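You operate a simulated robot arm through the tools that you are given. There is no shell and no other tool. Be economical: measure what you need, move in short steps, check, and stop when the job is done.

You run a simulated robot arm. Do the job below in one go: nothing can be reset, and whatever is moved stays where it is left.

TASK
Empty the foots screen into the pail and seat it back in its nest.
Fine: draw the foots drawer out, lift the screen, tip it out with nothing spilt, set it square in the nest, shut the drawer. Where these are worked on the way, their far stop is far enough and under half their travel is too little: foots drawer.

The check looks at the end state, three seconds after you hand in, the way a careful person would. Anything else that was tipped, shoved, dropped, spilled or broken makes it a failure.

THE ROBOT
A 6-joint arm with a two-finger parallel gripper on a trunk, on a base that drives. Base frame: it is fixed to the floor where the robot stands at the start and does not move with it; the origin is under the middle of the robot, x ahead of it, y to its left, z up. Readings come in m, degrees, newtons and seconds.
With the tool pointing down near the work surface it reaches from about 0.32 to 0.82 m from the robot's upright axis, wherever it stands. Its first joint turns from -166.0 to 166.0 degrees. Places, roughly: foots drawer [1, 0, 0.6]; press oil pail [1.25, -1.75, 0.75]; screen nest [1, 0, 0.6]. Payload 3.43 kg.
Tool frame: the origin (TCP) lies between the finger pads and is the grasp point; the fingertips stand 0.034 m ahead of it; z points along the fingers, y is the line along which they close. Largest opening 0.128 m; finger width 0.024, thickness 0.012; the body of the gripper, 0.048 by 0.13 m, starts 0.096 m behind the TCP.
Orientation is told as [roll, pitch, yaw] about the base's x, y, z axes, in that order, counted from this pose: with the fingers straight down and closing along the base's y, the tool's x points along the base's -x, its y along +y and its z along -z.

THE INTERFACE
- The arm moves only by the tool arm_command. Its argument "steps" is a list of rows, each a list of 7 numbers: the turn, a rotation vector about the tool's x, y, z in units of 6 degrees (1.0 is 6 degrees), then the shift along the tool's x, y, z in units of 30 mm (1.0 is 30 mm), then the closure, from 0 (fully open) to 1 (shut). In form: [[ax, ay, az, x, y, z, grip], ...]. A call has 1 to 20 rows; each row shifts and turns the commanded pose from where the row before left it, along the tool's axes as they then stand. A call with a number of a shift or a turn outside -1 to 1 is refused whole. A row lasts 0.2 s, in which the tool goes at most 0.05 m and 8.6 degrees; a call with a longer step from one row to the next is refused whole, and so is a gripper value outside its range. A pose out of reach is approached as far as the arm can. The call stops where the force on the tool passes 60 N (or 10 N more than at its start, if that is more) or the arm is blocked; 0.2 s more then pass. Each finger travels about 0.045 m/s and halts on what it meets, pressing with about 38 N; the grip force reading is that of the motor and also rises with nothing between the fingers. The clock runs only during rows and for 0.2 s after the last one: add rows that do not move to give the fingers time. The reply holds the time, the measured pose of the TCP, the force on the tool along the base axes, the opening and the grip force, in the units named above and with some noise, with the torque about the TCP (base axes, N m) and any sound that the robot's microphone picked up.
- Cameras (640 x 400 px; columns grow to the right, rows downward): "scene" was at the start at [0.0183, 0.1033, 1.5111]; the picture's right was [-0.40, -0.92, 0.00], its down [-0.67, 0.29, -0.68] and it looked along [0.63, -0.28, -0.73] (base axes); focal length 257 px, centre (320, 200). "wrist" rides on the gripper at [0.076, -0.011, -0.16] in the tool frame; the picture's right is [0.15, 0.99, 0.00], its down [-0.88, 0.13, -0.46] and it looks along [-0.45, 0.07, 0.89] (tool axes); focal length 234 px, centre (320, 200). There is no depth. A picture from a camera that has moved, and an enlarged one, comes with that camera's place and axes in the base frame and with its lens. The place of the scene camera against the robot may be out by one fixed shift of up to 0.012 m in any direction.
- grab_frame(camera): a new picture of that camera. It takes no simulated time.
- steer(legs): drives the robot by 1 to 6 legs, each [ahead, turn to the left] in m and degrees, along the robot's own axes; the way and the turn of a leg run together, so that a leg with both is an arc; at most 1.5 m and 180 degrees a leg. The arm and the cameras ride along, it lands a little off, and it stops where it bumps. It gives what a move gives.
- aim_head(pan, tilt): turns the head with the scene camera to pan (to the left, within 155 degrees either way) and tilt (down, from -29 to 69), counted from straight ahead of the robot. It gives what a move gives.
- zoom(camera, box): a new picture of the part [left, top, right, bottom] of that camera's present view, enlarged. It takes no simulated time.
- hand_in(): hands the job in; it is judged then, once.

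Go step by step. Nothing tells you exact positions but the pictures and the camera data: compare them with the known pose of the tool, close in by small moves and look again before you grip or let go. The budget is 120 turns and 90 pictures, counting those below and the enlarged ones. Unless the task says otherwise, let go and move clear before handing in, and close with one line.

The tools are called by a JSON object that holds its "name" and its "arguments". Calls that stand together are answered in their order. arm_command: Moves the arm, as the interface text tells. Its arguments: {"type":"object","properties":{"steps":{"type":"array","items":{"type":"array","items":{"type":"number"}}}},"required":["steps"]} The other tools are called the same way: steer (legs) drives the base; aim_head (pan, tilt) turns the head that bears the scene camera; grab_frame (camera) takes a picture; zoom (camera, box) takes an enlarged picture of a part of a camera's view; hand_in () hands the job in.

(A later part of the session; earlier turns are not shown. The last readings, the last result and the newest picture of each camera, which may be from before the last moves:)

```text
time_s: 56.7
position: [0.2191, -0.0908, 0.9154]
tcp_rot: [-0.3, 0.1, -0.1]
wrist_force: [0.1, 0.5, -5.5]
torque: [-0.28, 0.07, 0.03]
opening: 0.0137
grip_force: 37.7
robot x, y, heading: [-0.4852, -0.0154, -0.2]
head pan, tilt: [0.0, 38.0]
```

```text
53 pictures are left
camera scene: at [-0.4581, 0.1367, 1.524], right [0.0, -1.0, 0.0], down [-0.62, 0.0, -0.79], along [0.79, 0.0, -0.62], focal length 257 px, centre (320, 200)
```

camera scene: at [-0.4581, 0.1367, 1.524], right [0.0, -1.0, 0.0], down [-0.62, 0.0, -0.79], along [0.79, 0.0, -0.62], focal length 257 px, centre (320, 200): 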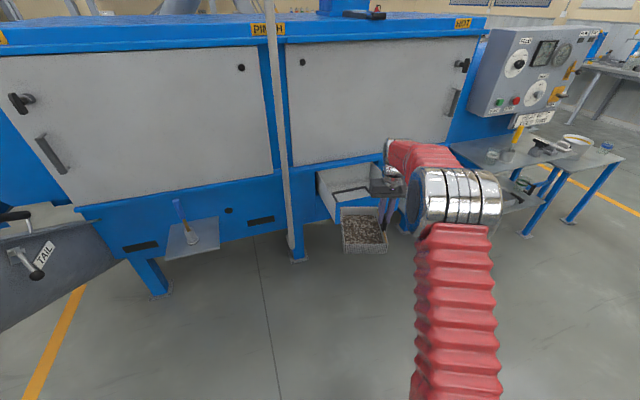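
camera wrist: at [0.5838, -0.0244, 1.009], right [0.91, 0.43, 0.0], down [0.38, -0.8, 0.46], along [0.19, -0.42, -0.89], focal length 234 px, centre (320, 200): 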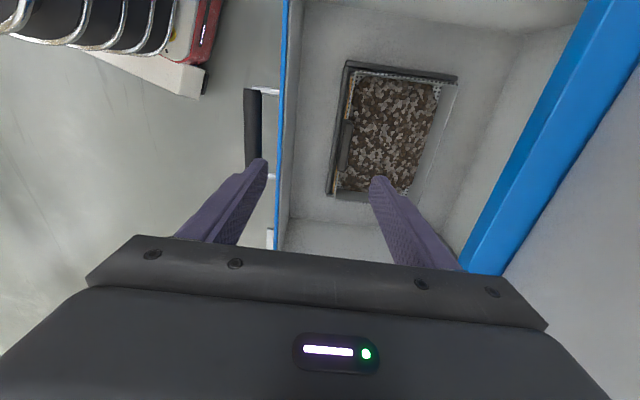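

The screen is held level and full. I'll drive towards the pail table, stop short and look.

{"name": "steer", "arguments": {"legs": [[0, -62], [0.75, 0], [0.75, 0]]}}

{"name": "aim_head", "arguments": {"pan": 45, "tilt": 35}}

{"name": "grab_frame", "arguments": {"camera": "scene"}}

```text
time_s: 70.6
position: [0.5087, -1.9904, 0.9149]
tcp_rot: [-0.2, 0.1, -61.1]
wrist_force: [0.3, 0.0, -5.4]
torque: [-0.09, 0.29, 0.0]
opening: 0.0135
grip_force: 37.6
robot x, y, heading: [0.227, -1.3398, -60.9]
head pan, tilt: [0.0, 38.0]
```

```text
time_s: 71.7
position: [0.5083, -1.9908, 0.9175]
tcp_rot: [-0.2, 0.2, -61.1]
wrist_force: [0.5, 0.1, -5.3]
torque: [-0.14, 0.3, 0.01]
opening: 0.0135
grip_force: 37.6
robot x, y, heading: [0.2282, -1.3378, -61.0]
head pan, tilt: [45.0, 35.0]
```

```text
52 pictures are left
camera scene: at [0.4223, -1.2383, 1.5286], right [-0.28, -0.96, 0.0], down [-0.55, 0.16, -0.82], along [0.79, -0.23, -0.57], focal length 257 px, centre (320, 200)
```

scene: 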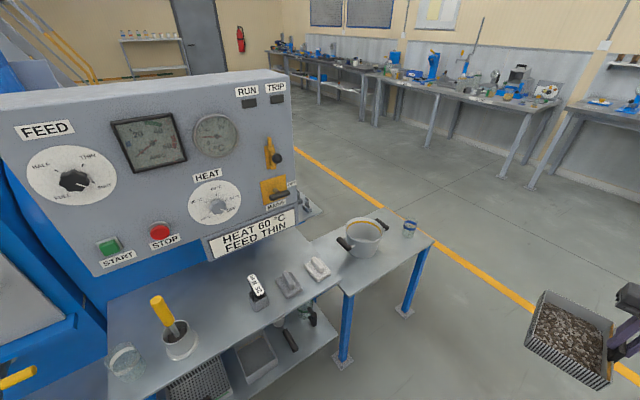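

{"name": "zoom", "arguments": {"camera": "scene", "box": [280, 190, 460, 300]}}

```text
3.56 times, centred on (370, 245) of scene
camera zoom: at [0.4223, -1.2383, 1.5286], right [-0.28, -0.96, 0.0], down [-0.55, 0.16, -0.82], along [0.79, -0.23, -0.57], focal length 914 px, centre (142, 40)
```

zoom: 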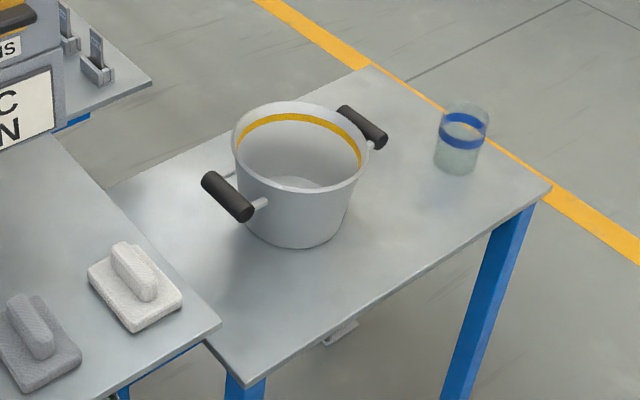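

The pail rim comes out at about (1.198, -1.668, 0.757), radius about 0.085, roughly 0.16 m in from the table's front edge. I'll raise the screen a little, drive to a spot about 0.63 m in front of it, and look again before facing it fully.

{"name": "arm_command", "arguments": {"steps": [[0, 0, 0, 0, 0, -0.5, 1], [0, 0, 0, 0, 0, -0.6, 1], [0, 0, 0, 0, 0, -0.5, 1], [0, 0, 0, 0, 0, 0, 1]]}}

{"name": "steer", "arguments": {"legs": [[0, 6.5], [0.64, 0], [0, 40]]}}

{"name": "aim_head", "arguments": {"pan": 15, "tilt": 48}}

{"name": "grab_frame", "arguments": {"camera": "scene"}}

```text
time_s: 72.7
position: [0.5079, -1.9907, 0.9657]
tcp_rot: [-0.2, 0.2, -61.1]
wrist_force: [-0.5, -0.6, -4.6]
torque: [-0.12, 0.28, 0.01]
opening: 0.0136
grip_force: 38.1
robot x, y, heading: [0.2283, -1.3386, -61.4]
head pan, tilt: [45.0, 35.0]
```

```text
time_s: 80.6
position: [1.2708, -2.1142, 0.9642]
tcp_rot: [-0.2, 0.2, -14.6]
wrist_force: [0.7, 0.7, -5.1]
torque: [-0.25, 0.13, -0.01]
opening: 0.0134
grip_force: 37.6
robot x, y, heading: [0.5919, -1.9038, -14.9]
head pan, tilt: [45.0, 35.0]
```

```text
time_s: 81.6
position: [1.2704, -2.1128, 0.965]
tcp_rot: [-0.2, 0.2, -14.6]
wrist_force: [0.7, -0.8, -4.6]
torque: [-0.3, 0.11, -0.01]
opening: 0.0138
grip_force: 38.0
robot x, y, heading: [0.5923, -1.9024, -15.0]
head pan, tilt: [15.0, 48.0]
```

```text
50 pictures are left
camera scene: at [0.6566, -1.7411, 1.5096], right [0.0, -1.0, 0.0], down [-0.74, 0.0, -0.67], along [0.67, 0.0, -0.74], focal length 257 px, centre (320, 200)
```

scene: 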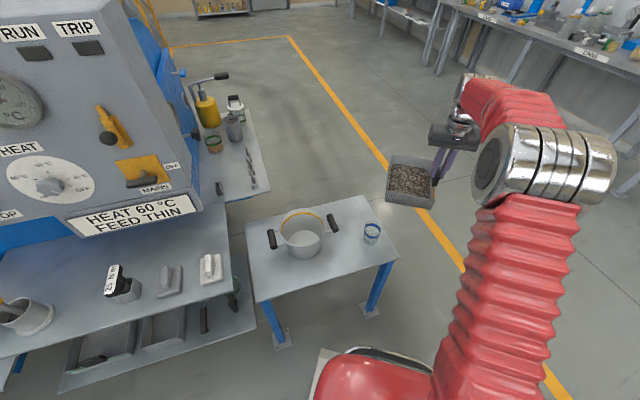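

{"name": "zoom", "arguments": {"camera": "scene", "box": [240, 180, 400, 280]}}

```text
4.00 times, centred on (320, 230) of scene
camera zoom: at [0.6566, -1.7411, 1.5096], right [0.0, -1.0, 0.0], down [-0.74, 0.0, -0.67], along [0.67, 0.0, -0.74], focal length 1028 px, centre (320, 80)
```

zoom: 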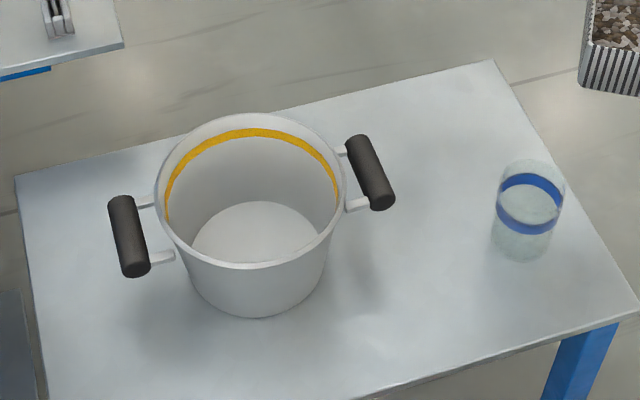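

The pail estimate agrees across views: (1.200, -1.673), rim z 0.757, radius 0.085, empty. I'll turn to face it and move slightly closer.

{"name": "steer", "arguments": {"legs": [[0, 35.5], [0.05, 0]]}}

{"name": "arm_command", "arguments": {"steps": [[0, 0, -0.7, 0, 0, 0, 1], [0, 0, -0.75, 0, 0, 0, 1], [0, 0, -0.75, 0, 0, 0, 1], [0, 0, -0.75, 0, 0, 0, 1], [0, 0, -0.75, 0, 0, 0, 1], [0, 0, -0.75, 0, 0, 0, 1], [0, 0, -0.75, 0, 0, 0, 1], [0, 0, -0.75, 0, 0, 0, 1], [0, 0, -0.75, 0, 0, 0, 1], [0, 0, -0.75, 0, 0, 0, 1], [0, 0, 0, 0, 0, 0, 1]]}}

{"name": "aim_head", "arguments": {"pan": 0, "tilt": 45}}

{"name": "grab_frame", "arguments": {"camera": "scene"}}

{"name": "grab_frame", "arguments": {"camera": "wrist"}}

```text
time_s: 84.9
position: [1.3127, -1.6695, 0.9641]
tcp_rot: [-0.2, 0.2, 20.5]
wrist_force: [-0.5, 1.8, -5.2]
torque: [-0.32, -0.09, 0.0]
opening: 0.0133
grip_force: 37.9
robot x, y, heading: [0.6473, -1.9161, 19.6]
head pan, tilt: [15.0, 48.0]
```

```text
time_s: 87.3
position: [1.3124, -1.6702, 0.9646]
tcp_rot: [0.1, 0.4, 65.3]
wrist_force: [-0.7, 0.1, -5.2]
torque: [-0.15, -0.23, -0.02]
opening: 0.0137
grip_force: 38.2
robot x, y, heading: [0.6491, -1.9199, 19.6]
head pan, tilt: [15.0, 48.0]
```

```text
time_s: 88.1
position: [1.3123, -1.6684, 0.9649]
tcp_rot: [0.0, 0.4, 65.2]
wrist_force: [1.3, 0.4, -4.5]
torque: [-0.15, -0.24, 0.0]
opening: 0.0137
grip_force: 38.0
robot x, y, heading: [0.6468, -1.9198, 19.7]
head pan, tilt: [0.0, 45.0]
```

```text
48 pictures are left
camera scene: at [0.6184, -1.7654, 1.5137], right [0.34, -0.94, 0.0], down [-0.67, -0.24, -0.71], along [0.67, 0.24, -0.71], focal length 257 px, centre (320, 200)
```

scene: 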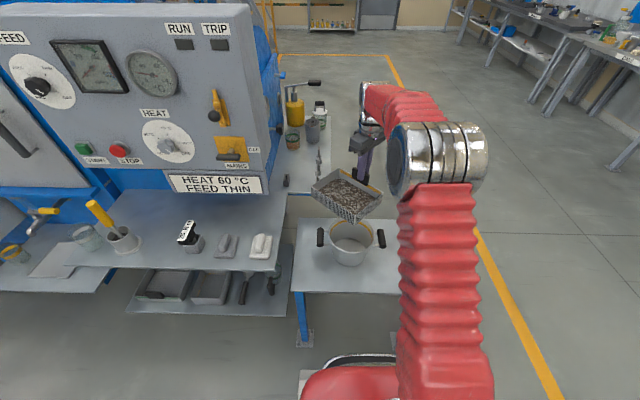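

```text
47 pictures are left
camera wrist: at [1.2915, -1.7415, 1.124], right [-0.96, 0.28, 0.0], down [0.25, 0.86, 0.45], along [0.13, 0.43, -0.89], focal length 234 px, centre (320, 200)
```

wrist: 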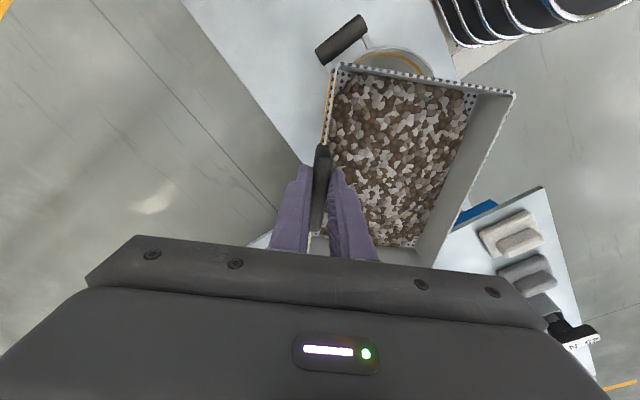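

The screen's pouring corner, in the tool frame, is about (0.09, 0.137, 0.035). I'll place that corner over the pail and lower it, leaving clearance over the rim.

{"name": "arm_command", "arguments": {"steps": [[0, 0, 0, -0.53, -0.47, 0, 1], [0, 0, 0, -0.53, -0.47, 0.2, 1], [0, 0, 0, 0, 0, 0.6, 1], [0, 0, 0, 0, 0, 0.7, 1], [0, 0, 0, 0, 0, 0.6, 1], [0, 0, 0, 0, 0, 0.4, 1], [0, 0, 0, 0, 0, 0.1, 1], [0, 0, 0, 0, 0, 0, 1]]}}

{"name": "zoom", "arguments": {"camera": "scene", "box": [260, 140, 460, 280]}}

{"name": "grab_frame", "arguments": {"camera": "wrist"}}

```text
time_s: 89.9
position: [1.3514, -1.653, 0.8877]
tcp_rot: [-0.1, 0.3, 65.2]
wrist_force: [-0.1, -0.2, -5.3]
torque: [-0.18, -0.26, 0.02]
opening: 0.0136
grip_force: 38.1
robot x, y, heading: [0.6515, -1.9162, 20.0]
head pan, tilt: [0.0, 45.0]
```

```text
2.86 times, centred on (360, 210) of scene
camera zoom: at [0.6185, -1.7654, 1.5137], right [0.34, -0.94, 0.0], down [-0.67, -0.24, -0.71], along [0.67, 0.24, -0.71], focal length 734 px, centre (206, 171)
```

zoom: 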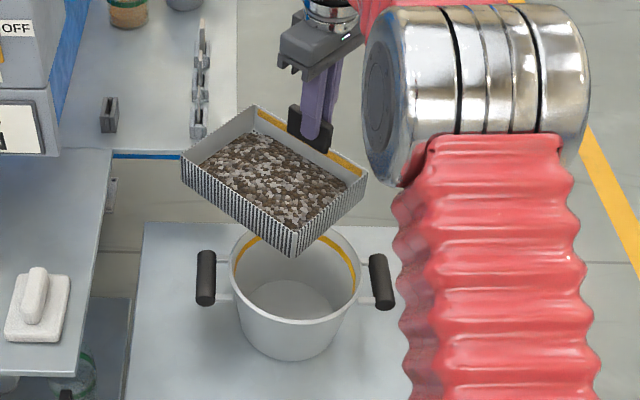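

```text
45 pictures are left
camera wrist: at [1.3307, -1.7256, 1.0461], right [-0.96, 0.28, 0.0], down [0.25, 0.86, 0.45], along [0.13, 0.43, -0.89], focal length 234 px, centre (320, 200)
```

wrist: 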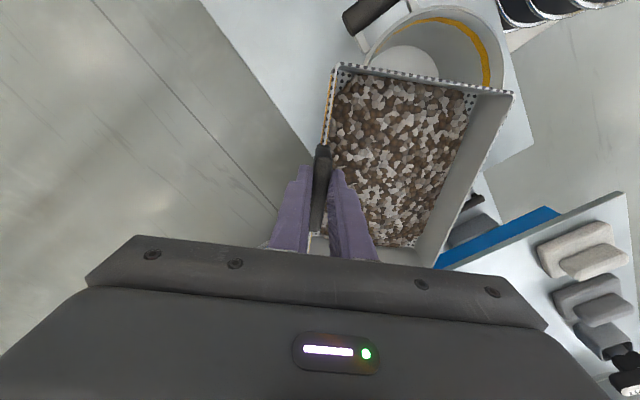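

In the scene view the corner sits right above the pail's centre. I'll start tilting slowly about that corner (with a slight shift towards the robot) and check after 30°.

{"name": "arm_command", "arguments": {"steps": [[0.354, -0.354, 0, 0.17, 0.17, -0.282, 1], [0.354, -0.354, 0, 0.17, 0.17, -0.282, 1], [0.354, -0.354, 0, 0.15, 0.15, -0.282, 1], [0.354, -0.354, 0, 0.15, 0.15, -0.282, 1], [0.354, -0.354, 0, 0.049, 0.049, -0.282, 1], [0.354, -0.354, 0, 0.049, 0.049, -0.282, 1], [0.354, -0.354, 0, 0.049, 0.049, -0.282, 1], [0.354, -0.354, 0, 0.049, 0.049, -0.282, 1], [0, 0, 0, 0, 0, 0, 1]]}}

{"name": "zoom", "arguments": {"camera": "scene", "box": [260, 140, 460, 280]}}

```text
time_s: 91.9
position: [1.3074, -1.67, 0.9487]
tcp_rot: [-17.5, -16.4, 67.8]
wrist_force: [0.6, 0.1, -5.5]
torque: [-0.2, -0.09, 0.0]
opening: 0.0136
grip_force: 37.9
robot x, y, heading: [0.6523, -1.9168, 19.7]
head pan, tilt: [0.0, 45.0]
```

```text
2.86 times, centred on (360, 210) of scene
camera zoom: at [0.6183, -1.7655, 1.5137], right [0.34, -0.94, 0.0], down [-0.67, -0.24, -0.71], along [0.67, 0.24, -0.71], focal length 734 px, centre (206, 171)
```

zoom: 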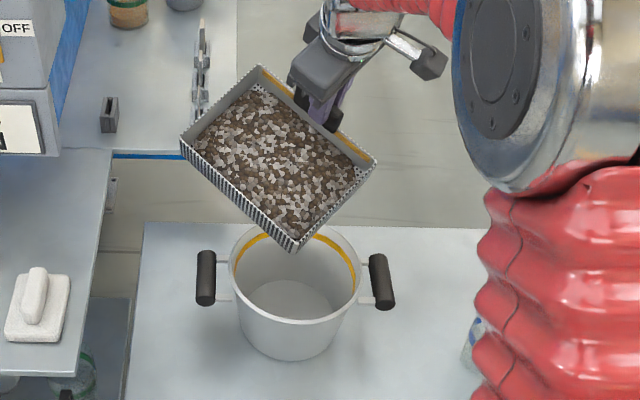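

Tilted 24° with nothing moving yet, and the geometry is as predicted. Continuing to 48°.

{"name": "arm_command", "arguments": {"steps": [[0.354, -0.354, 0, 0.049, 0.049, -0.282, 1], [0.354, -0.354, 0, 0.049, 0.049, -0.282, 1], [0.354, -0.354, 0, 0.049, 0.049, -0.282, 1], [0.354, -0.354, 0, 0.049, 0.049, -0.282, 1], [0.354, -0.354, 0, 0.049, 0.049, -0.282, 1], [0.354, -0.354, 0, 0.049, 0.049, -0.282, 1], [0.354, -0.354, 0, 0.049, 0.049, -0.282, 1], [0.354, -0.354, 0, 0.049, 0.049, -0.282, 1], [0, 0, 0, 0, 0, 0, 1]]}}

{"name": "zoom", "arguments": {"camera": "scene", "box": [260, 140, 460, 280]}}

```text
time_s: 93.9
position: [1.2635, -1.69, 0.9926]
tcp_rot: [-36.7, -30.3, 75.3]
wrist_force: [-0.6, 0.1, -5.0]
torque: [-0.27, 0.05, 0.03]
opening: 0.0138
grip_force: 38.0
out of reach, approached as far as the arm can: row 8
robot x, y, heading: [0.6498, -1.9204, 19.9]
head pan, tilt: [0.0, 45.0]
```

```text
2.86 times, centred on (360, 210) of scene
camera zoom: at [0.6182, -1.7655, 1.5138], right [0.34, -0.94, 0.0], down [-0.67, -0.24, -0.71], along [0.67, 0.24, -0.71], focal length 734 px, centre (206, 171)
```

zoom: 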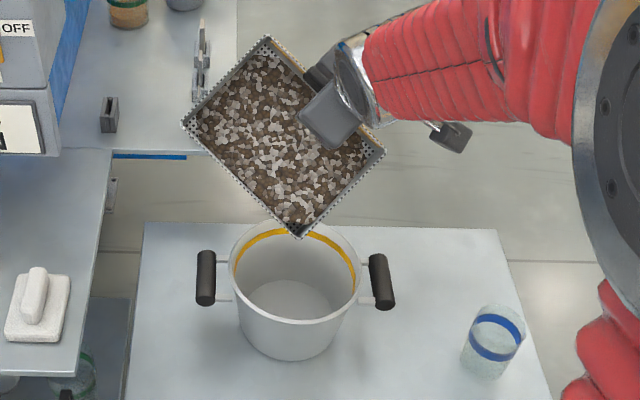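

The tilt is at about 46–48°; the contents still hold. The arm brushed a reach limit in the last row, so I'll continue in a short run and check.

{"name": "arm_command", "arguments": {"steps": [[0.354, -0.354, 0, 0.049, 0.049, -0.282, 1], [0.354, -0.354, 0, 0.049, 0.049, -0.282, 1], [0.354, -0.354, 0, 0.049, 0.049, -0.282, 1], [0, 0, 0, 0, 0, 0, 1]]}}

{"name": "grab_frame", "arguments": {"camera": "scene"}}

```text
time_s: 94.9
position: [1.2435, -1.6898, 1.0011]
tcp_rot: [-47.3, -36.1, 81.7]
wrist_force: [0.0, 0.0, -4.9]
torque: [-0.31, 0.1, 0.0]
opening: 0.0137
grip_force: 37.4
out of reach, approached as far as the arm can: row 1
robot x, y, heading: [0.6469, -1.9198, 19.9]
head pan, tilt: [0.0, 45.0]
```

```text
42 pictures are left
camera scene: at [0.6182, -1.7656, 1.5138], right [0.34, -0.94, 0.0], down [-0.67, -0.24, -0.71], along [0.67, 0.24, -0.71], focal length 257 px, centre (320, 200)
```

scene: 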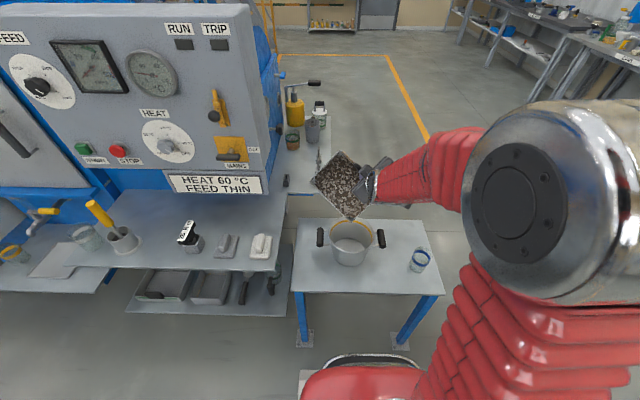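

Past it: tilt now 57°, with the corner still over the pail. Continuing.

{"name": "arm_command", "arguments": {"steps": [[0.354, -0.354, 0, 0.049, 0.049, -0.282, 1], [0.354, -0.354, 0, 0.049, 0.049, -0.282, 1], [0.354, -0.354, 0, 0.049, 0.049, -0.282, 1], [0.354, -0.354, 0, 0.049, 0.049, -0.282, 1], [0.354, -0.354, 0, 0.049, 0.049, -0.282, 1], [0, 0, 0, 0, 0, 0, 1]]}}

{"name": "zoom", "arguments": {"camera": "scene", "box": [260, 130, 460, 290]}}

```text
time_s: 96.3
position: [1.2036, -1.7058, 1.0117]
tcp_rot: [-65.1, -41.9, 92.8]
wrist_force: [0.1, 0.5, -4.2]
torque: [-0.27, 0.17, -0.05]
opening: 0.0137
grip_force: 37.9
robot x, y, heading: [0.6518, -1.9196, 19.7]
head pan, tilt: [0.0, 45.0]
```

```text
2.50 times, centred on (360, 210) of scene
camera zoom: at [0.6181, -1.7656, 1.5138], right [0.34, -0.94, 0.0], down [-0.67, -0.24, -0.71], along [0.67, 0.24, -0.71], focal length 642 px, centre (220, 175)
```

zoom: 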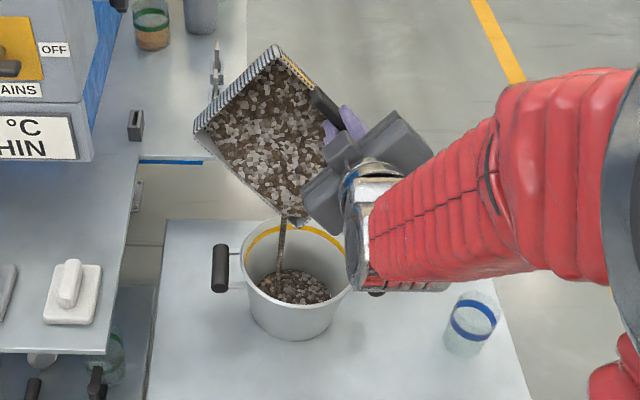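

It is pouring a thin stream into the pail's centre. I'll hold still and let it run.

{"name": "arm_command", "arguments": {"steps": [[0, 0, 0, 0, 0, 0, 1], [0, 0, 0, 0, 0, 0, 1], [0, 0, 0, 0, 0, 0, 1], [0, 0, 0, 0, 0, 0, 1], [0, 0, 0, 0, 0, 0, 1], [0, 0, 0, 0, 0, 0, 1], [0, 0, 0, 0, 0, 0, 1], [0, 0, 0, 0, 0, 0, 1], [0, 0, 0, 0, 0, 0, 1], [0, 0, 0, 0, 0, 0, 1]]}}

{"name": "zoom", "arguments": {"camera": "scene", "box": [260, 130, 460, 290]}}

```text
time_s: 98.5
position: [1.2038, -1.7059, 1.0119]
tcp_rot: [-65.0, -42.1, 92.9]
wrist_force: [0.0, 0.1, -2.9]
torque: [-0.2, 0.15, -0.02]
opening: 0.0134
grip_force: 37.4
robot x, y, heading: [0.647, -1.9173, 19.6]
head pan, tilt: [0.0, 45.0]
```

```text
2.50 times, centred on (360, 210) of scene
camera zoom: at [0.618, -1.7656, 1.5138], right [0.34, -0.94, 0.0], down [-0.67, -0.24, -0.71], along [0.67, 0.24, -0.71], focal length 642 px, centre (220, 175)
```

zoom: 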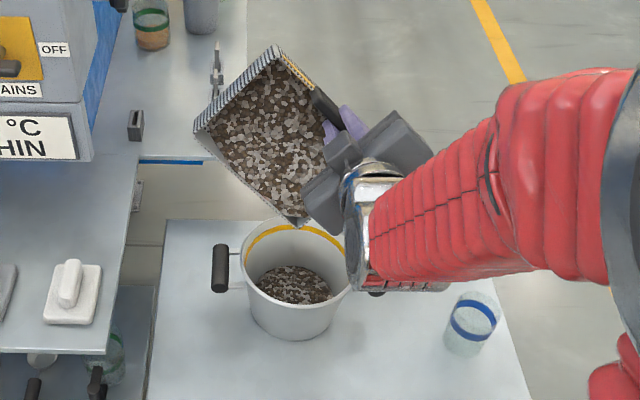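

The flow stopped with some left. I'll tilt further, slowly.

{"name": "arm_command", "arguments": {"steps": [[0.354, -0.354, 0, 0.049, 0.049, -0.282, 1], [0.354, -0.354, 0, 0.049, 0.049, -0.282, 1], [0, 0, 0, 0, 0, 0, 1], [0.354, -0.354, 0, 0.049, 0.049, -0.282, 1], [0.354, -0.354, 0, 0.049, 0.049, -0.282, 1], [0, 0, 0, 0, 0, 0, 1], [0.354, -0.354, 0, 0.049, 0.049, -0.282, 1], [0.354, -0.354, 0, 0.049, 0.049, -0.282, 1], [0, 0, 0, 0, 0, 0, 1], [0, 0, 0, 0, 0, 0, 1], [0, 0, 0, 0, 0, 0, 1]]}}

{"name": "zoom", "arguments": {"camera": "scene", "box": [260, 130, 460, 290]}}

```text
time_s: 100.9
position: [1.1894, -1.71, 1.0098]
tcp_rot: [-89.7, -44.7, 109.9]
wrist_force: [-0.9, 0.0, -3.3]
torque: [-0.28, 0.17, -0.02]
opening: 0.0138
grip_force: 38.1
out of reach, approached as far as the arm can: row 4, 5, 7, 8
robot x, y, heading: [0.6513, -1.9198, 19.4]
head pan, tilt: [0.0, 45.0]
```

```text
2.50 times, centred on (360, 210) of scene
camera zoom: at [0.6181, -1.7656, 1.5138], right [0.34, -0.94, 0.0], down [-0.67, -0.24, -0.71], along [0.67, 0.24, -0.71], focal length 642 px, centre (220, 175)
```

zoom: 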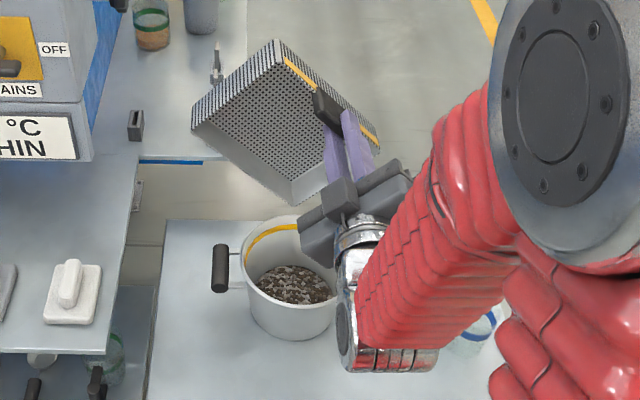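

The screen looks empty. Let me look closer at the screen, pail and table.

{"name": "zoom", "arguments": {"camera": "scene", "box": [310, 130, 400, 240]}}

{"name": "grab_frame", "arguments": {"camera": "wrist"}}

```text
3.64 times, centred on (355, 185) of scene
camera zoom: at [0.6181, -1.7656, 1.5138], right [0.34, -0.94, 0.0], down [-0.67, -0.24, -0.71], along [0.67, 0.24, -0.71], focal length 935 px, centre (193, 254)
```

zoom: 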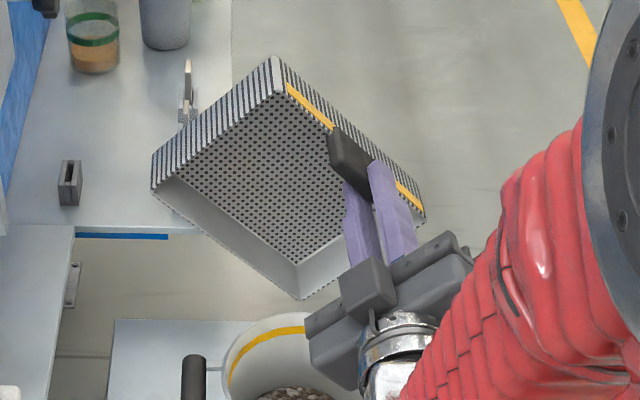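

```text
37 pictures are left
camera wrist: at [1.06, -1.8222, 0.9645], right [-0.21, 0.56, -0.81], down [-0.67, 0.52, 0.53], along [0.71, 0.65, 0.27], focal length 234 px, centre (320, 200)
```

wrist: 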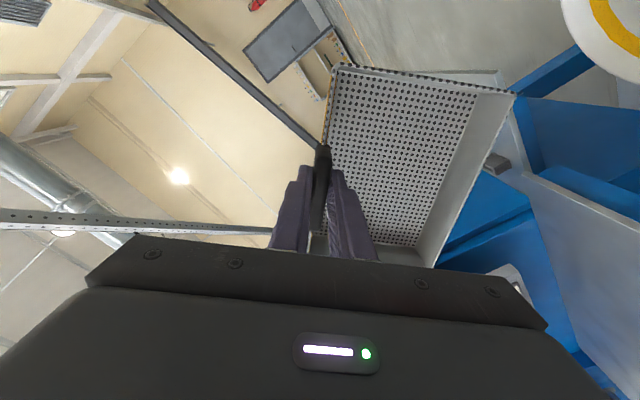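

The screen is entirely empty and nothing is spilt. I'll raise a bit and tilt back level.

{"name": "arm_command", "arguments": {"steps": [[0, 0, 0, -0.47, -0.47, 0, 1], [0, 0, 0, -0.47, -0.47, 0, 1], [-0.6, 0.6, 0, 0, 0, 0, 1], [-0.6, 0.6, 0, 0, 0, 0, 1], [-0.6, 0.6, 0, 0, 0, 0, 1], [-0.6, 0.6, 0, 0, 0, 0, 1], [-0.6, 0.6, 0, 0, 0, 0, 1], [-0.6, 0.6, 0, 0, 0, 0, 1], [0, 0, 0, 0, 0, 0, 1]]}}

{"name": "grab_frame", "arguments": {"camera": "scene"}}

```text
time_s: 102.9
position: [1.1878, -1.7099, 1.0508]
tcp_rot: [-49.8, -37.2, 83.0]
wrist_force: [-0.2, -0.1, -2.3]
torque: [-0.19, 0.11, 0.01]
opening: 0.0136
grip_force: 37.7
robot x, y, heading: [0.6472, -1.9202, 19.4]
head pan, tilt: [0.0, 45.0]
```

```text
36 pictures are left
camera scene: at [0.618, -1.7656, 1.5138], right [0.34, -0.94, 0.0], down [-0.67, -0.24, -0.71], along [0.67, 0.24, -0.71], focal length 257 px, centre (320, 200)
```

scene: 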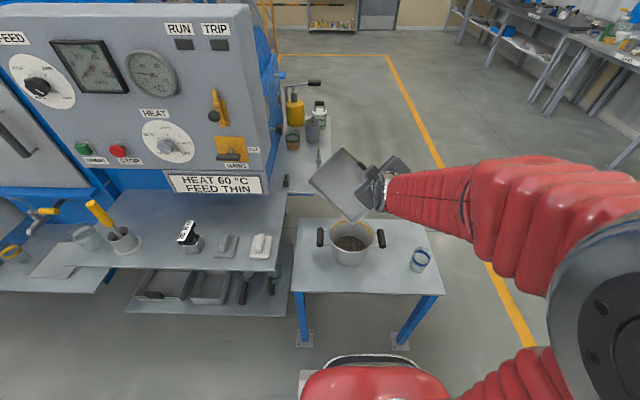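

{"name": "arm_command", "arguments": {"steps": [[-0.6, 0.6, 0, 0, 0, 0, 1], [-0.6, 0.6, 0, 0, 0, 0, 1], [-0.6, 0.6, 0, 0, 0, 0, 1], [-0.6, 0.6, 0, 0, 0, 0, 1], [-0.6, 0.6, 0, 0, 0, 0, 1], [-0.6, 0.6, 0, 0, 0, 0, 1], [-0.6, 0.6, 0, 0, 0, 0, 1], [-0.6, 0.6, 0, 0, 0, 0, 1], [-0.6, 0.6, 0, 0, 0, 0, 1], [-0.6, 0.6, 0, 0, 0, 0, 1], [-0.6, 0.6, 0, 0, 0, 0, 1], [-0.36, 0.36, 0, 0, 0, 0, 1], [0, 0, 0, 0, 0, 0, 1]]}}

{"name": "grab_frame", "arguments": {"camera": "scene"}}

```text
time_s: 105.7
position: [1.1894, -1.7046, 1.0508]
tcp_rot: [-2.4, -3.0, 66.1]
wrist_force: [-0.4, -0.7, -3.9]
torque: [-0.11, -0.11, 0.01]
opening: 0.0135
grip_force: 38.0
out of reach, approached as far as the arm can: row 2
robot x, y, heading: [0.6516, -1.9165, 19.6]
head pan, tilt: [0.0, 45.0]
```

```text
35 pictures are left
camera scene: at [0.6181, -1.7656, 1.5138], right [0.34, -0.94, 0.0], down [-0.67, -0.24, -0.71], along [0.67, 0.24, -0.71], focal length 257 px, centre (320, 200)
```

scene: 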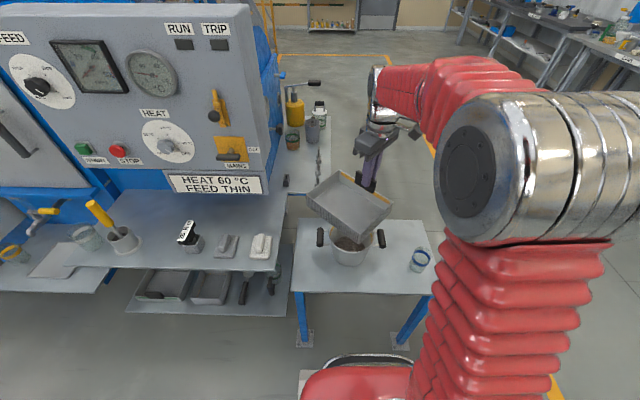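

Nothing was disturbed. I'll level out the last few degrees, back away from the table, then turn the tool back to its nest orientation.

{"name": "arm_command", "arguments": {"steps": [[-0.4, 0.48, 0, 0, 0, 0, 1], [0, 0, 0, 0, 0, 0, 1]]}}

{"name": "steer", "arguments": {"legs": [[-0.4, 0]]}}

{"name": "arm_command", "arguments": {"steps": [[0, 0, 1, 0, 0, 0, 1], [0, 0, 1, 0, 0, 0, 1], [0, 0, 1, 0, 0, 0, 1], [0, 0, 1, 0, 0, 0, 1], [0, 0, 1, 0, 0, 0, 1], [0, 0, 1, 0, 0, 0, 1], [0, 0, 1, 0, 0, 0, 1], [0, 0, 1, 0, 0, 0, 1], [0, 0, 1, 0, 0, 0, 1], [0, 0, 1, 0, 0, 0, 1], [0, 0, 1, 0, 0, 0, 1], [0, 0, 1, 0, 0, 0, 1], [0, 0, 1, 0, 0, 0, 1], [0, 0, 1, 0, 0, 0, 1], [0, 0, 1, 0, 0, 0, 1], [0, 0, 1, 0, 0, 0, 1], [0, 0, 1, 0, 0, 0, 1], [0, 0, 1, 0, 0, 0, 1], [0, 0, 0.5, 0, 0, 0, 1], [0, 0, 0, 0, 0, 0, 1]]}}

{"name": "grab_frame", "arguments": {"camera": "scene"}}

```text
time_s: 106.3
position: [1.1879, -1.704, 1.0509]
tcp_rot: [0.0, -0.1, 66.0]
wrist_force: [0.1, -0.8, -2.8]
torque: [-0.1, -0.16, -0.02]
opening: 0.0136
grip_force: 38.4
robot x, y, heading: [0.6491, -1.918, 19.7]
head pan, tilt: [0.0, 45.0]
```

```text
time_s: 109.4
position: [0.8165, -1.8402, 1.0494]
tcp_rot: [0.0, -0.2, 65.8]
wrist_force: [-0.6, 0.1, -2.8]
torque: [-0.11, -0.2, 0.0]
opening: 0.0138
grip_force: 37.3
robot x, y, heading: [0.2786, -2.0522, 19.2]
head pan, tilt: [0.0, 45.0]
```

```text
time_s: 113.6
position: [0.8178, -1.8404, 1.0501]
tcp_rot: [0.2, 0.0, -45.2]
wrist_force: [-0.2, 0.7, -3.3]
torque: [-0.12, 0.15, 0.01]
opening: 0.0136
grip_force: 38.0
robot x, y, heading: [0.2765, -2.0526, 19.5]
head pan, tilt: [0.0, 45.0]
```

```text
34 pictures are left
camera scene: at [0.2464, -1.8985, 1.5138], right [0.33, -0.94, 0.0], down [-0.67, -0.24, -0.71], along [0.67, 0.24, -0.71], focal length 257 px, centre (320, 200)
```

scene: 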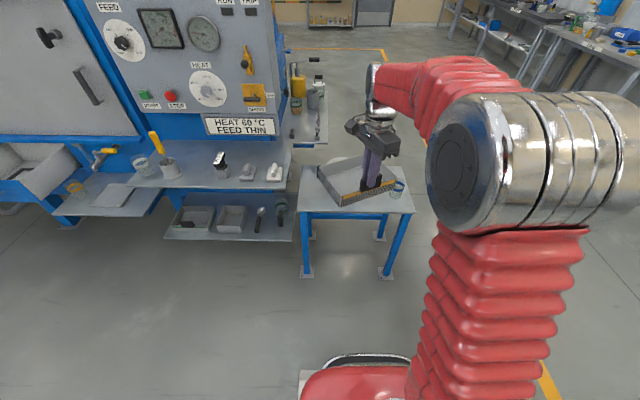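

Next I'll drive back to in front of the drawer, in stages.

{"name": "steer", "arguments": {"legs": [[0, 91.5], [1.2, 0], [0.98, 0]]}}

{"name": "steer", "arguments": {"legs": [[0, -111]]}}

{"name": "aim_head", "arguments": {"pan": 0, "tilt": 38}}

{"name": "grab_frame", "arguments": {"camera": "scene"}}

```text
time_s: 119.5
position: [0.0571, -1.5163, 1.0498]
tcp_rot: [0.0, 0.1, 45.6]
wrist_force: [0.9, 0.5, -3.4]
torque: [-0.17, -0.1, -0.01]
opening: 0.0135
grip_force: 37.7
robot x, y, heading: [0.3417, -2.0258, 109.3]
head pan, tilt: [0.0, 45.0]
stopped in leg 1: the robot was blocked; the commanded pose is now the measured one
```

```text
time_s: 125.4
position: [0.8853, -1.8018, 1.0513]
tcp_rot: [0.0, 0.1, -50.7]
wrist_force: [0.7, 0.7, -3.1]
torque: [-0.12, 0.18, 0.01]
opening: 0.0137
grip_force: 37.9
robot x, y, heading: [0.3238, -1.9567, 13.5]
head pan, tilt: [0.0, 45.0]
stopped in leg 1: the robot was blocked; the commanded pose is now the measured one
```

```text
time_s: 126.0
position: [0.8863, -1.8004, 1.0527]
tcp_rot: [0.1, 0.1, -50.7]
wrist_force: [0.0, -0.2, -3.3]
torque: [-0.1, 0.15, 0.0]
opening: 0.0136
grip_force: 38.0
robot x, y, heading: [0.3305, -1.9551, 13.3]
head pan, tilt: [0.0, 38.0]
```

```text
33 pictures are left
camera scene: at [0.3163, -1.7987, 1.524], right [0.23, -0.97, 0.0], down [-0.6, -0.14, -0.79], along [0.77, 0.18, -0.62], focal length 257 px, centre (320, 200)
```

scene: 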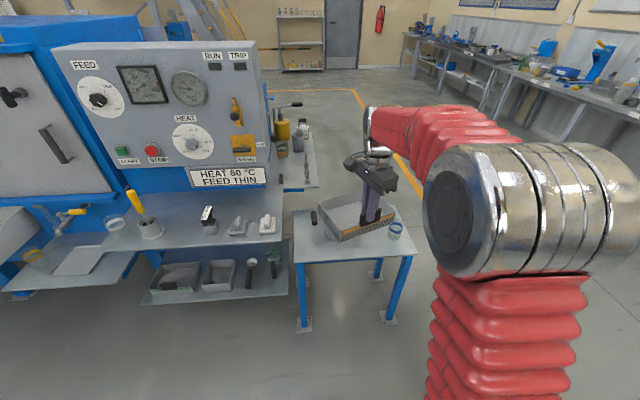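

The base got blocked while turning, so something must stand close behind or beside. I'll look around before moving.

{"name": "aim_head", "arguments": {"pan": 150, "tilt": 45}}

{"name": "grab_frame", "arguments": {"camera": "scene"}}

{"name": "aim_head", "arguments": {"pan": -130, "tilt": 45}}

{"name": "grab_frame", "arguments": {"camera": "scene"}}

```text
time_s: 128.4
position: [0.8866, -1.8015, 1.0515]
tcp_rot: [0.1, 0.0, -50.8]
wrist_force: [0.4, -0.4, -2.2]
torque: [-0.11, 0.18, 0.01]
opening: 0.0136
grip_force: 37.9
robot x, y, heading: [0.3243, -1.9524, 13.3]
head pan, tilt: [150.0, 45.0]
```

```text
32 pictures are left
camera scene: at [0.1544, -1.7954, 1.5138], right [0.29, 0.96, 0.0], down [0.68, -0.2, -0.71], along [-0.68, 0.2, -0.71], focal length 257 px, centre (320, 200)
```

scene: 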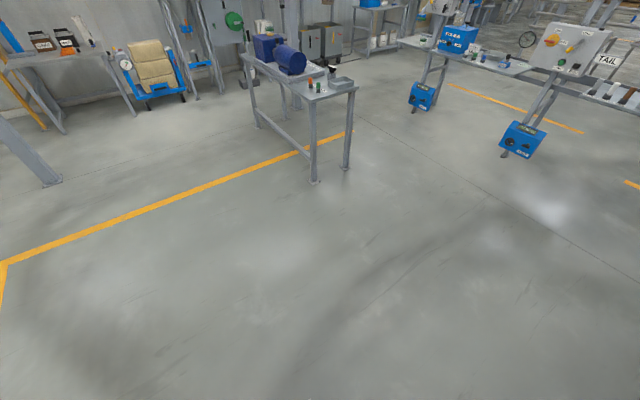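

```text
time_s: 132.2
position: [0.8853, -1.7994, 1.0526]
tcp_rot: [0.2, 0.2, -50.7]
wrist_force: [0.0, 0.8, -3.5]
torque: [-0.11, 0.17, 0.01]
opening: 0.0137
grip_force: 37.7
robot x, y, heading: [0.3285, -1.9569, 13.3]
head pan, tilt: [-130.0, 45.0]
```

```text
31 pictures are left
camera scene: at [0.1959, -1.8914, 1.5138], right [-0.89, 0.45, 0.0], down [0.32, 0.63, -0.71], along [-0.32, -0.63, -0.71], focal length 257 px, centre (320, 200)
```

scene: 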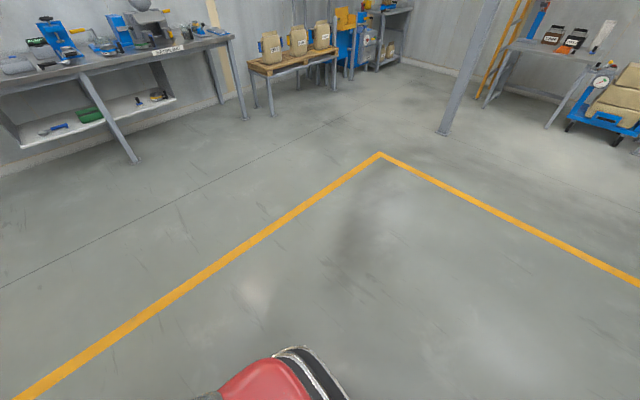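

There's nothing around the base but open floor. I'll retry with smaller turns and watch the readings.

{"name": "steer", "arguments": {"legs": [[0, 45]]}}

{"name": "aim_head", "arguments": {"pan": -20, "tilt": 50}}

{"name": "grab_frame", "arguments": {"camera": "scene"}}

```text
time_s: 135.6
position: [0.6158, -1.4538, 1.0513]
tcp_rot: [0.1, 0.2, -6.0]
wrist_force: [0.2, 0.1, -2.9]
torque: [-0.18, 0.1, -0.02]
opening: 0.0136
grip_force: 37.9
robot x, y, heading: [0.353, -1.9742, 57.7]
head pan, tilt: [-130.0, 45.0]
```

```text
time_s: 137.4
position: [0.6156, -1.4532, 1.0523]
tcp_rot: [0.1, 0.1, -6.2]
wrist_force: [-0.6, 0.7, -3.1]
torque: [-0.16, 0.0, 0.02]
opening: 0.0135
grip_force: 37.8
robot x, y, heading: [0.3533, -1.9743, 57.7]
head pan, tilt: [-20.0, 50.0]
```

```text
30 pictures are left
camera scene: at [0.2504, -1.8959, 1.5068], right [0.61, -0.79, 0.0], down [-0.61, -0.47, -0.64], along [0.51, 0.39, -0.77], focal length 257 px, centre (320, 200)
```

scene: 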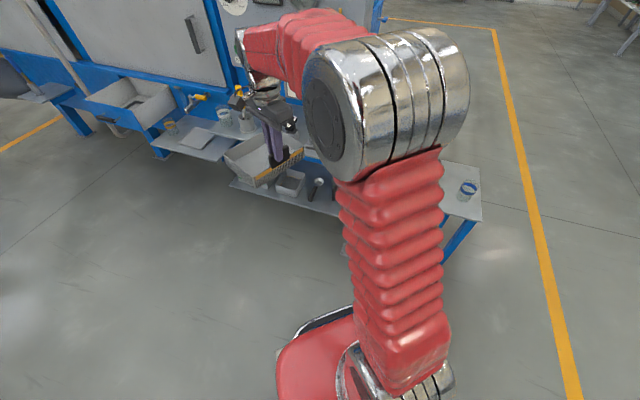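

{"name": "steer", "arguments": {"legs": [[0, 28]]}}

{"name": "steer", "arguments": {"legs": [[0, 28]]}}

```text
time_s: 139.8
position: [0.3377, -1.3886, 1.0522]
tcp_rot: [0.0, 0.1, 22.0]
wrist_force: [-1.0, -0.6, -3.2]
torque: [-0.21, -0.06, 0.01]
opening: 0.0137
grip_force: 37.8
robot x, y, heading: [0.3751, -1.971, 85.8]
head pan, tilt: [-20.0, 50.0]
```

```text
time_s: 142.1
position: [0.0722, -1.4722, 1.0521]
tcp_rot: [0.0, 0.1, 49.7]
wrist_force: [0.9, -0.4, -2.9]
torque: [-0.16, -0.13, -0.01]
opening: 0.0137
grip_force: 38.1
robot x, y, heading: [0.3963, -1.9659, 113.6]
head pan, tilt: [-20.0, 50.0]
```

{"name": "steer", "arguments": {"legs": [[1.1, 1], [1.0, 0]]}}

```text
time_s: 155.8
position: [-0.7958, 0.4414, 1.054]
tcp_rot: [0.2, 0.1, 51.0]
wrist_force: [0.1, -0.1, -2.3]
torque: [-0.16, -0.12, -0.01]
opening: 0.0136
grip_force: 37.6
robot x, y, heading: [-0.4599, -0.0422, 114.6]
head pan, tilt: [-20.0, 50.0]
```

{"name": "steer", "arguments": {"legs": [[0, -38], [0, -38], [0, -38.6]]}}

{"name": "aim_head", "arguments": {"pan": 0, "tilt": 38}}

{"name": "grab_frame", "arguments": {"camera": "scene"}}

```text
time_s: 162.9
position: [0.0801, 0.2052, 1.0523]
tcp_rot: [0.0, 0.0, -49.1]
wrist_force: [0.8, 0.3, -3.6]
torque: [-0.09, 0.15, 0.02]
opening: 0.0138
grip_force: 38.2
robot x, y, heading: [-0.4843, 0.0337, 13.2]
head pan, tilt: [-20.0, 50.0]
stopped in leg 3: the robot was blocked; the commanded pose is now the measured one
```

```text
time_s: 163.7
position: [0.0806, 0.2046, 1.0537]
tcp_rot: [-0.1, 0.0, -49.0]
wrist_force: [1.4, 0.0, -3.3]
torque: [-0.11, 0.18, -0.04]
opening: 0.0137
grip_force: 37.6
robot x, y, heading: [-0.4799, 0.0355, 12.7]
head pan, tilt: [0.0, 38.0]
```

```text
29 pictures are left
camera scene: at [-0.4856, 0.1912, 1.524], right [0.22, -0.97, 0.0], down [-0.6, -0.14, -0.79], along [0.77, 0.18, -0.62], focal length 257 px, centre (320, 200)
```

scene: 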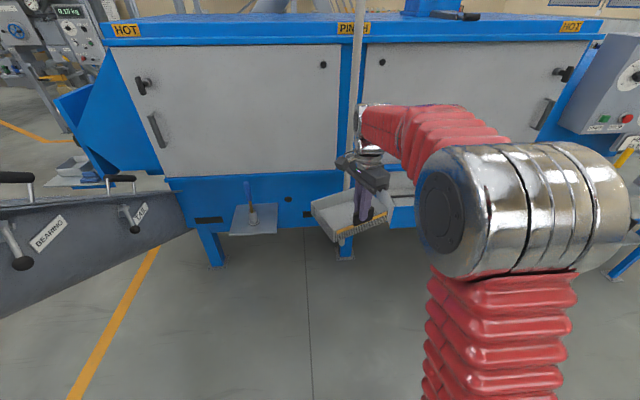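

The turn stopped at heading 13° again, but that is nearly square to the machine anyway. I'll set the tool yaw for the nest and approach with a gentle arc.

{"name": "steer", "arguments": {"legs": [[0.25, -20], [0.17, 0]]}}

{"name": "grab_frame", "arguments": {"camera": "scene"}}

```text
time_s: 167.2
position: [0.5158, -0.0036, 1.0539]
tcp_rot: [0.0, 0.1, -69.0]
wrist_force: [0.5, -0.1, -2.8]
torque: [-0.03, 0.21, -0.04]
opening: 0.0138
grip_force: 38.0
robot x, y, heading: [-0.0664, 0.0335, -6.9]
head pan, tilt: [0.0, 38.0]
```

```text
28 pictures are left
camera scene: at [-0.019, 0.1809, 1.524], right [-0.13, -0.99, 0.0], down [-0.61, 0.08, -0.79], along [0.78, -0.1, -0.62], focal length 257 px, centre (320, 200)
```

scene: 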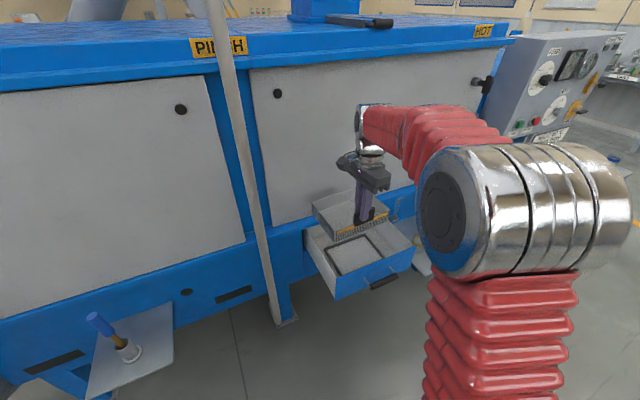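

The drawer and the empty nest are in view, and the tool yaw is already -69°. I'll measure the nest.

{"name": "zoom", "arguments": {"camera": "scene", "box": [290, 190, 430, 310]}}

{"name": "grab_frame", "arguments": {"camera": "wrist"}}

```text
3.33 times, centred on (360, 250) of scene
camera zoom: at [-0.019, 0.1809, 1.524], right [-0.13, -0.99, 0.0], down [-0.61, 0.08, -0.79], along [0.78, -0.1, -0.62], focal length 857 px, centre (187, 33)
```

zoom: 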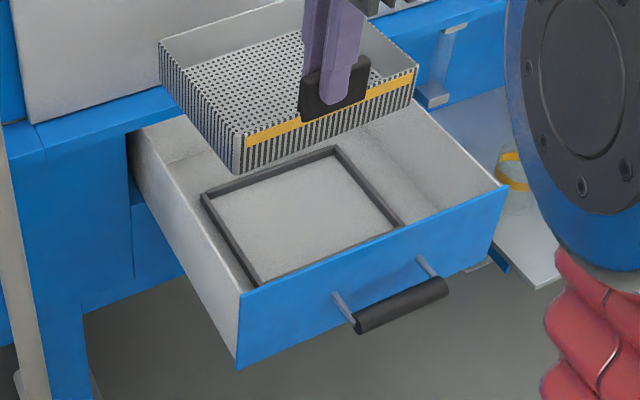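

```text
26 pictures are left
camera wrist: at [0.4789, 0.0641, 1.2127], right [0.87, 0.49, 0.0], down [0.44, -0.78, 0.45], along [0.22, -0.4, -0.89], focal length 234 px, centre (320, 200)
```

wrist: 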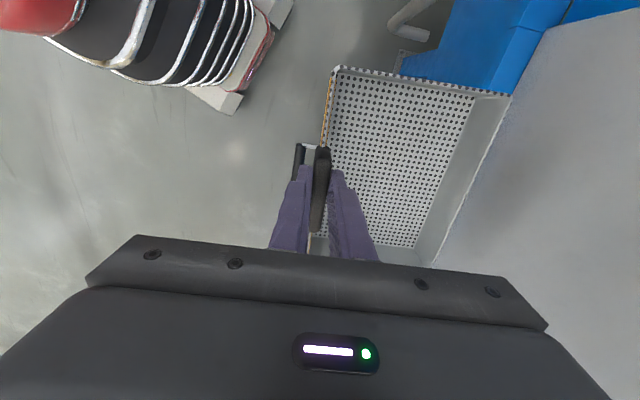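

The recorded grip pose (0.651, -0.0805, 0.695, yaw -70.6) is the placing target. I'll go above it, set slightly back from the ledge, and descend to z≈0.78.

{"name": "arm_command", "arguments": {"steps": [[0, 0, 0.27, 0, 0, 0, 1], [0, 0, 0, -0.98, 0.55, 0, 1], [0, 0, 0, -0.98, 0.55, 0, 1], [0, 0, 0, -0.98, 0.55, 0, 1], [0, 0, 0, -0.98, 0.55, 0, 1], [0, 0, 0, 0, 0, 0.95, 1], [0, 0, 0, 0, 0, 0.95, 1], [0, 0, 0, 0, 0, 0.95, 1], [0, 0, 0, 0, 0, 0.95, 1], [0, 0, 0, 0, 0, 0.95, 1], [0, 0, 0, 0, 0, 0.95, 1], [0, 0, 0, 0, 0, 0.95, 1], [0, 0, 0, 0, 0, 0.95, 1], [0, 0, 0, 0, 0, 0.95, 1], [0, 0, 0, 0, 0, 0, 1], [0, 0, 0, 0, 0, 0, 1]]}}

{"name": "zoom", "arguments": {"camera": "scene", "box": [290, 190, 430, 310]}}

```text
time_s: 170.6
position: [0.6169, -0.0918, 0.7971]
tcp_rot: [0.0, 0.1, -70.5]
wrist_force: [0.6, 0.0, -2.2]
torque: [-0.03, 0.18, 0.01]
opening: 0.0135
grip_force: 38.1
robot x, y, heading: [-0.0681, 0.0298, -6.9]
head pan, tilt: [0.0, 38.0]
```

```text
3.33 times, centred on (360, 250) of scene
camera zoom: at [-0.0187, 0.1809, 1.524], right [-0.13, -0.99, 0.0], down [-0.61, 0.08, -0.79], along [0.78, -0.1, -0.62], focal length 857 px, centre (187, 33)
```

zoom: 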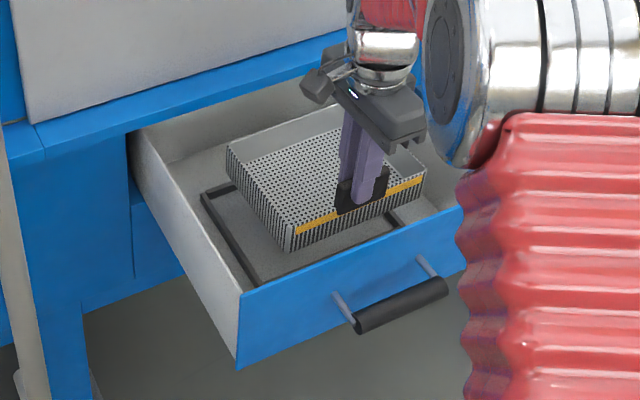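

Position is consistent. I'll lower to z≈0.735 while moving over the nest, then compare.

{"name": "arm_command", "arguments": {"steps": [[0, 0, 0, 0, 0.2, 0.6, 1], [0, 0, 0, 0, 0.4, 0.6, 1], [0, 0, 0, 0, 0.4, 0.4, 1], [0, 0, 0, 0, 0.19, 0.4, 1], [0, 0, 0, 0, 0, 0, 1], [0, 0, 0, 0, 0, 0, 1]]}}

{"name": "zoom", "arguments": {"camera": "wrist", "box": [240, 20, 560, 220]}}

{"name": "zoom", "arguments": {"camera": "scene", "box": [310, 210, 410, 290]}}

```text
time_s: 172.0
position: [0.6511, -0.0793, 0.7384]
tcp_rot: [-0.1, 0.1, -70.6]
wrist_force: [-1.0, 0.1, -2.7]
torque: [-0.05, 0.17, 0.01]
opening: 0.0137
grip_force: 38.0
robot x, y, heading: [-0.0638, 0.031, -7.6]
head pan, tilt: [0.0, 38.0]
```

```text
2.00 times, centred on (400, 120) of wrist
camera zoom: at [0.6164, -0.0109, 0.8966], right [0.88, 0.47, 0.0], down [0.42, -0.79, 0.45], along [0.21, -0.4, -0.89], focal length 468 px, centre (160, 360)
```

zoom: 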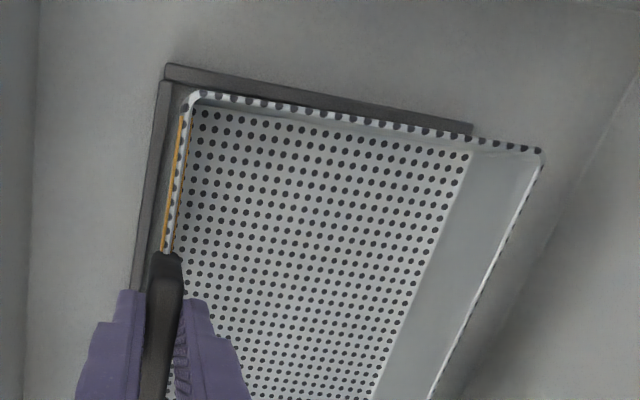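

```text
5.00 times, centred on (360, 250) of scene
camera zoom: at [-0.0186, 0.1808, 1.524], right [-0.13, -0.99, 0.0], down [-0.61, 0.08, -0.79], along [0.78, -0.1, -0.62], focal length 1285 px, centre (120, -50)
```

zoom: 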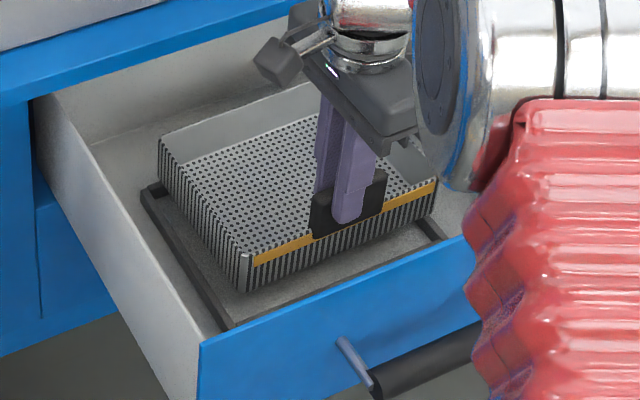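

Looks aligned. Lowering to about 0.710 and checking gaps in the wrist view.

{"name": "arm_command", "arguments": {"steps": [[0, 0, 0, 0, -0.03, 0.3, 1], [0, 0, 0, 0, 0, 0.3, 1], [0, 0, 0, 0, 0, 0.3, 1], [0, 0, 0, 0, 0, 0, 1], [0, 0, 0, 0, 0, 0, 1]]}}

{"name": "zoom", "arguments": {"camera": "wrist", "box": [240, 20, 560, 220]}}

{"name": "zoom", "arguments": {"camera": "scene", "box": [310, 210, 410, 290]}}

```text
time_s: 173.2
position: [0.6501, -0.0802, 0.7115]
tcp_rot: [0.0, 0.1, -70.6]
wrist_force: [0.2, 0.0, -3.4]
torque: [-0.05, 0.17, 0.0]
opening: 0.014
grip_force: 38.3
robot x, y, heading: [-0.0672, 0.0338, -7.2]
head pan, tilt: [0.0, 38.0]
```

```text
2.00 times, centred on (400, 120) of wrist
camera zoom: at [0.6149, -0.0118, 0.8696], right [0.88, 0.47, 0.0], down [0.42, -0.79, 0.45], along [0.21, -0.4, -0.89], focal length 468 px, centre (160, 360)
```

zoom: 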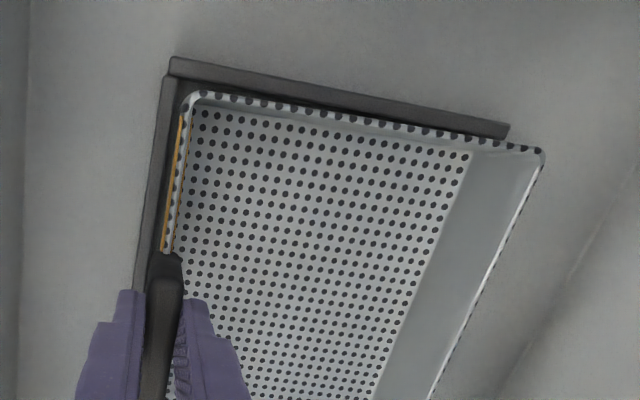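

```text
5.00 times, centred on (360, 250) of scene
camera zoom: at [-0.0186, 0.1808, 1.524], right [-0.13, -0.99, 0.0], down [-0.61, 0.08, -0.79], along [0.78, -0.1, -0.62], focal length 1285 px, centre (120, -50)
```

zoom: 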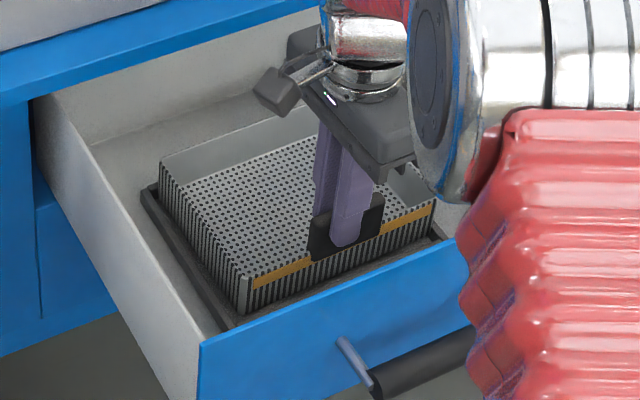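

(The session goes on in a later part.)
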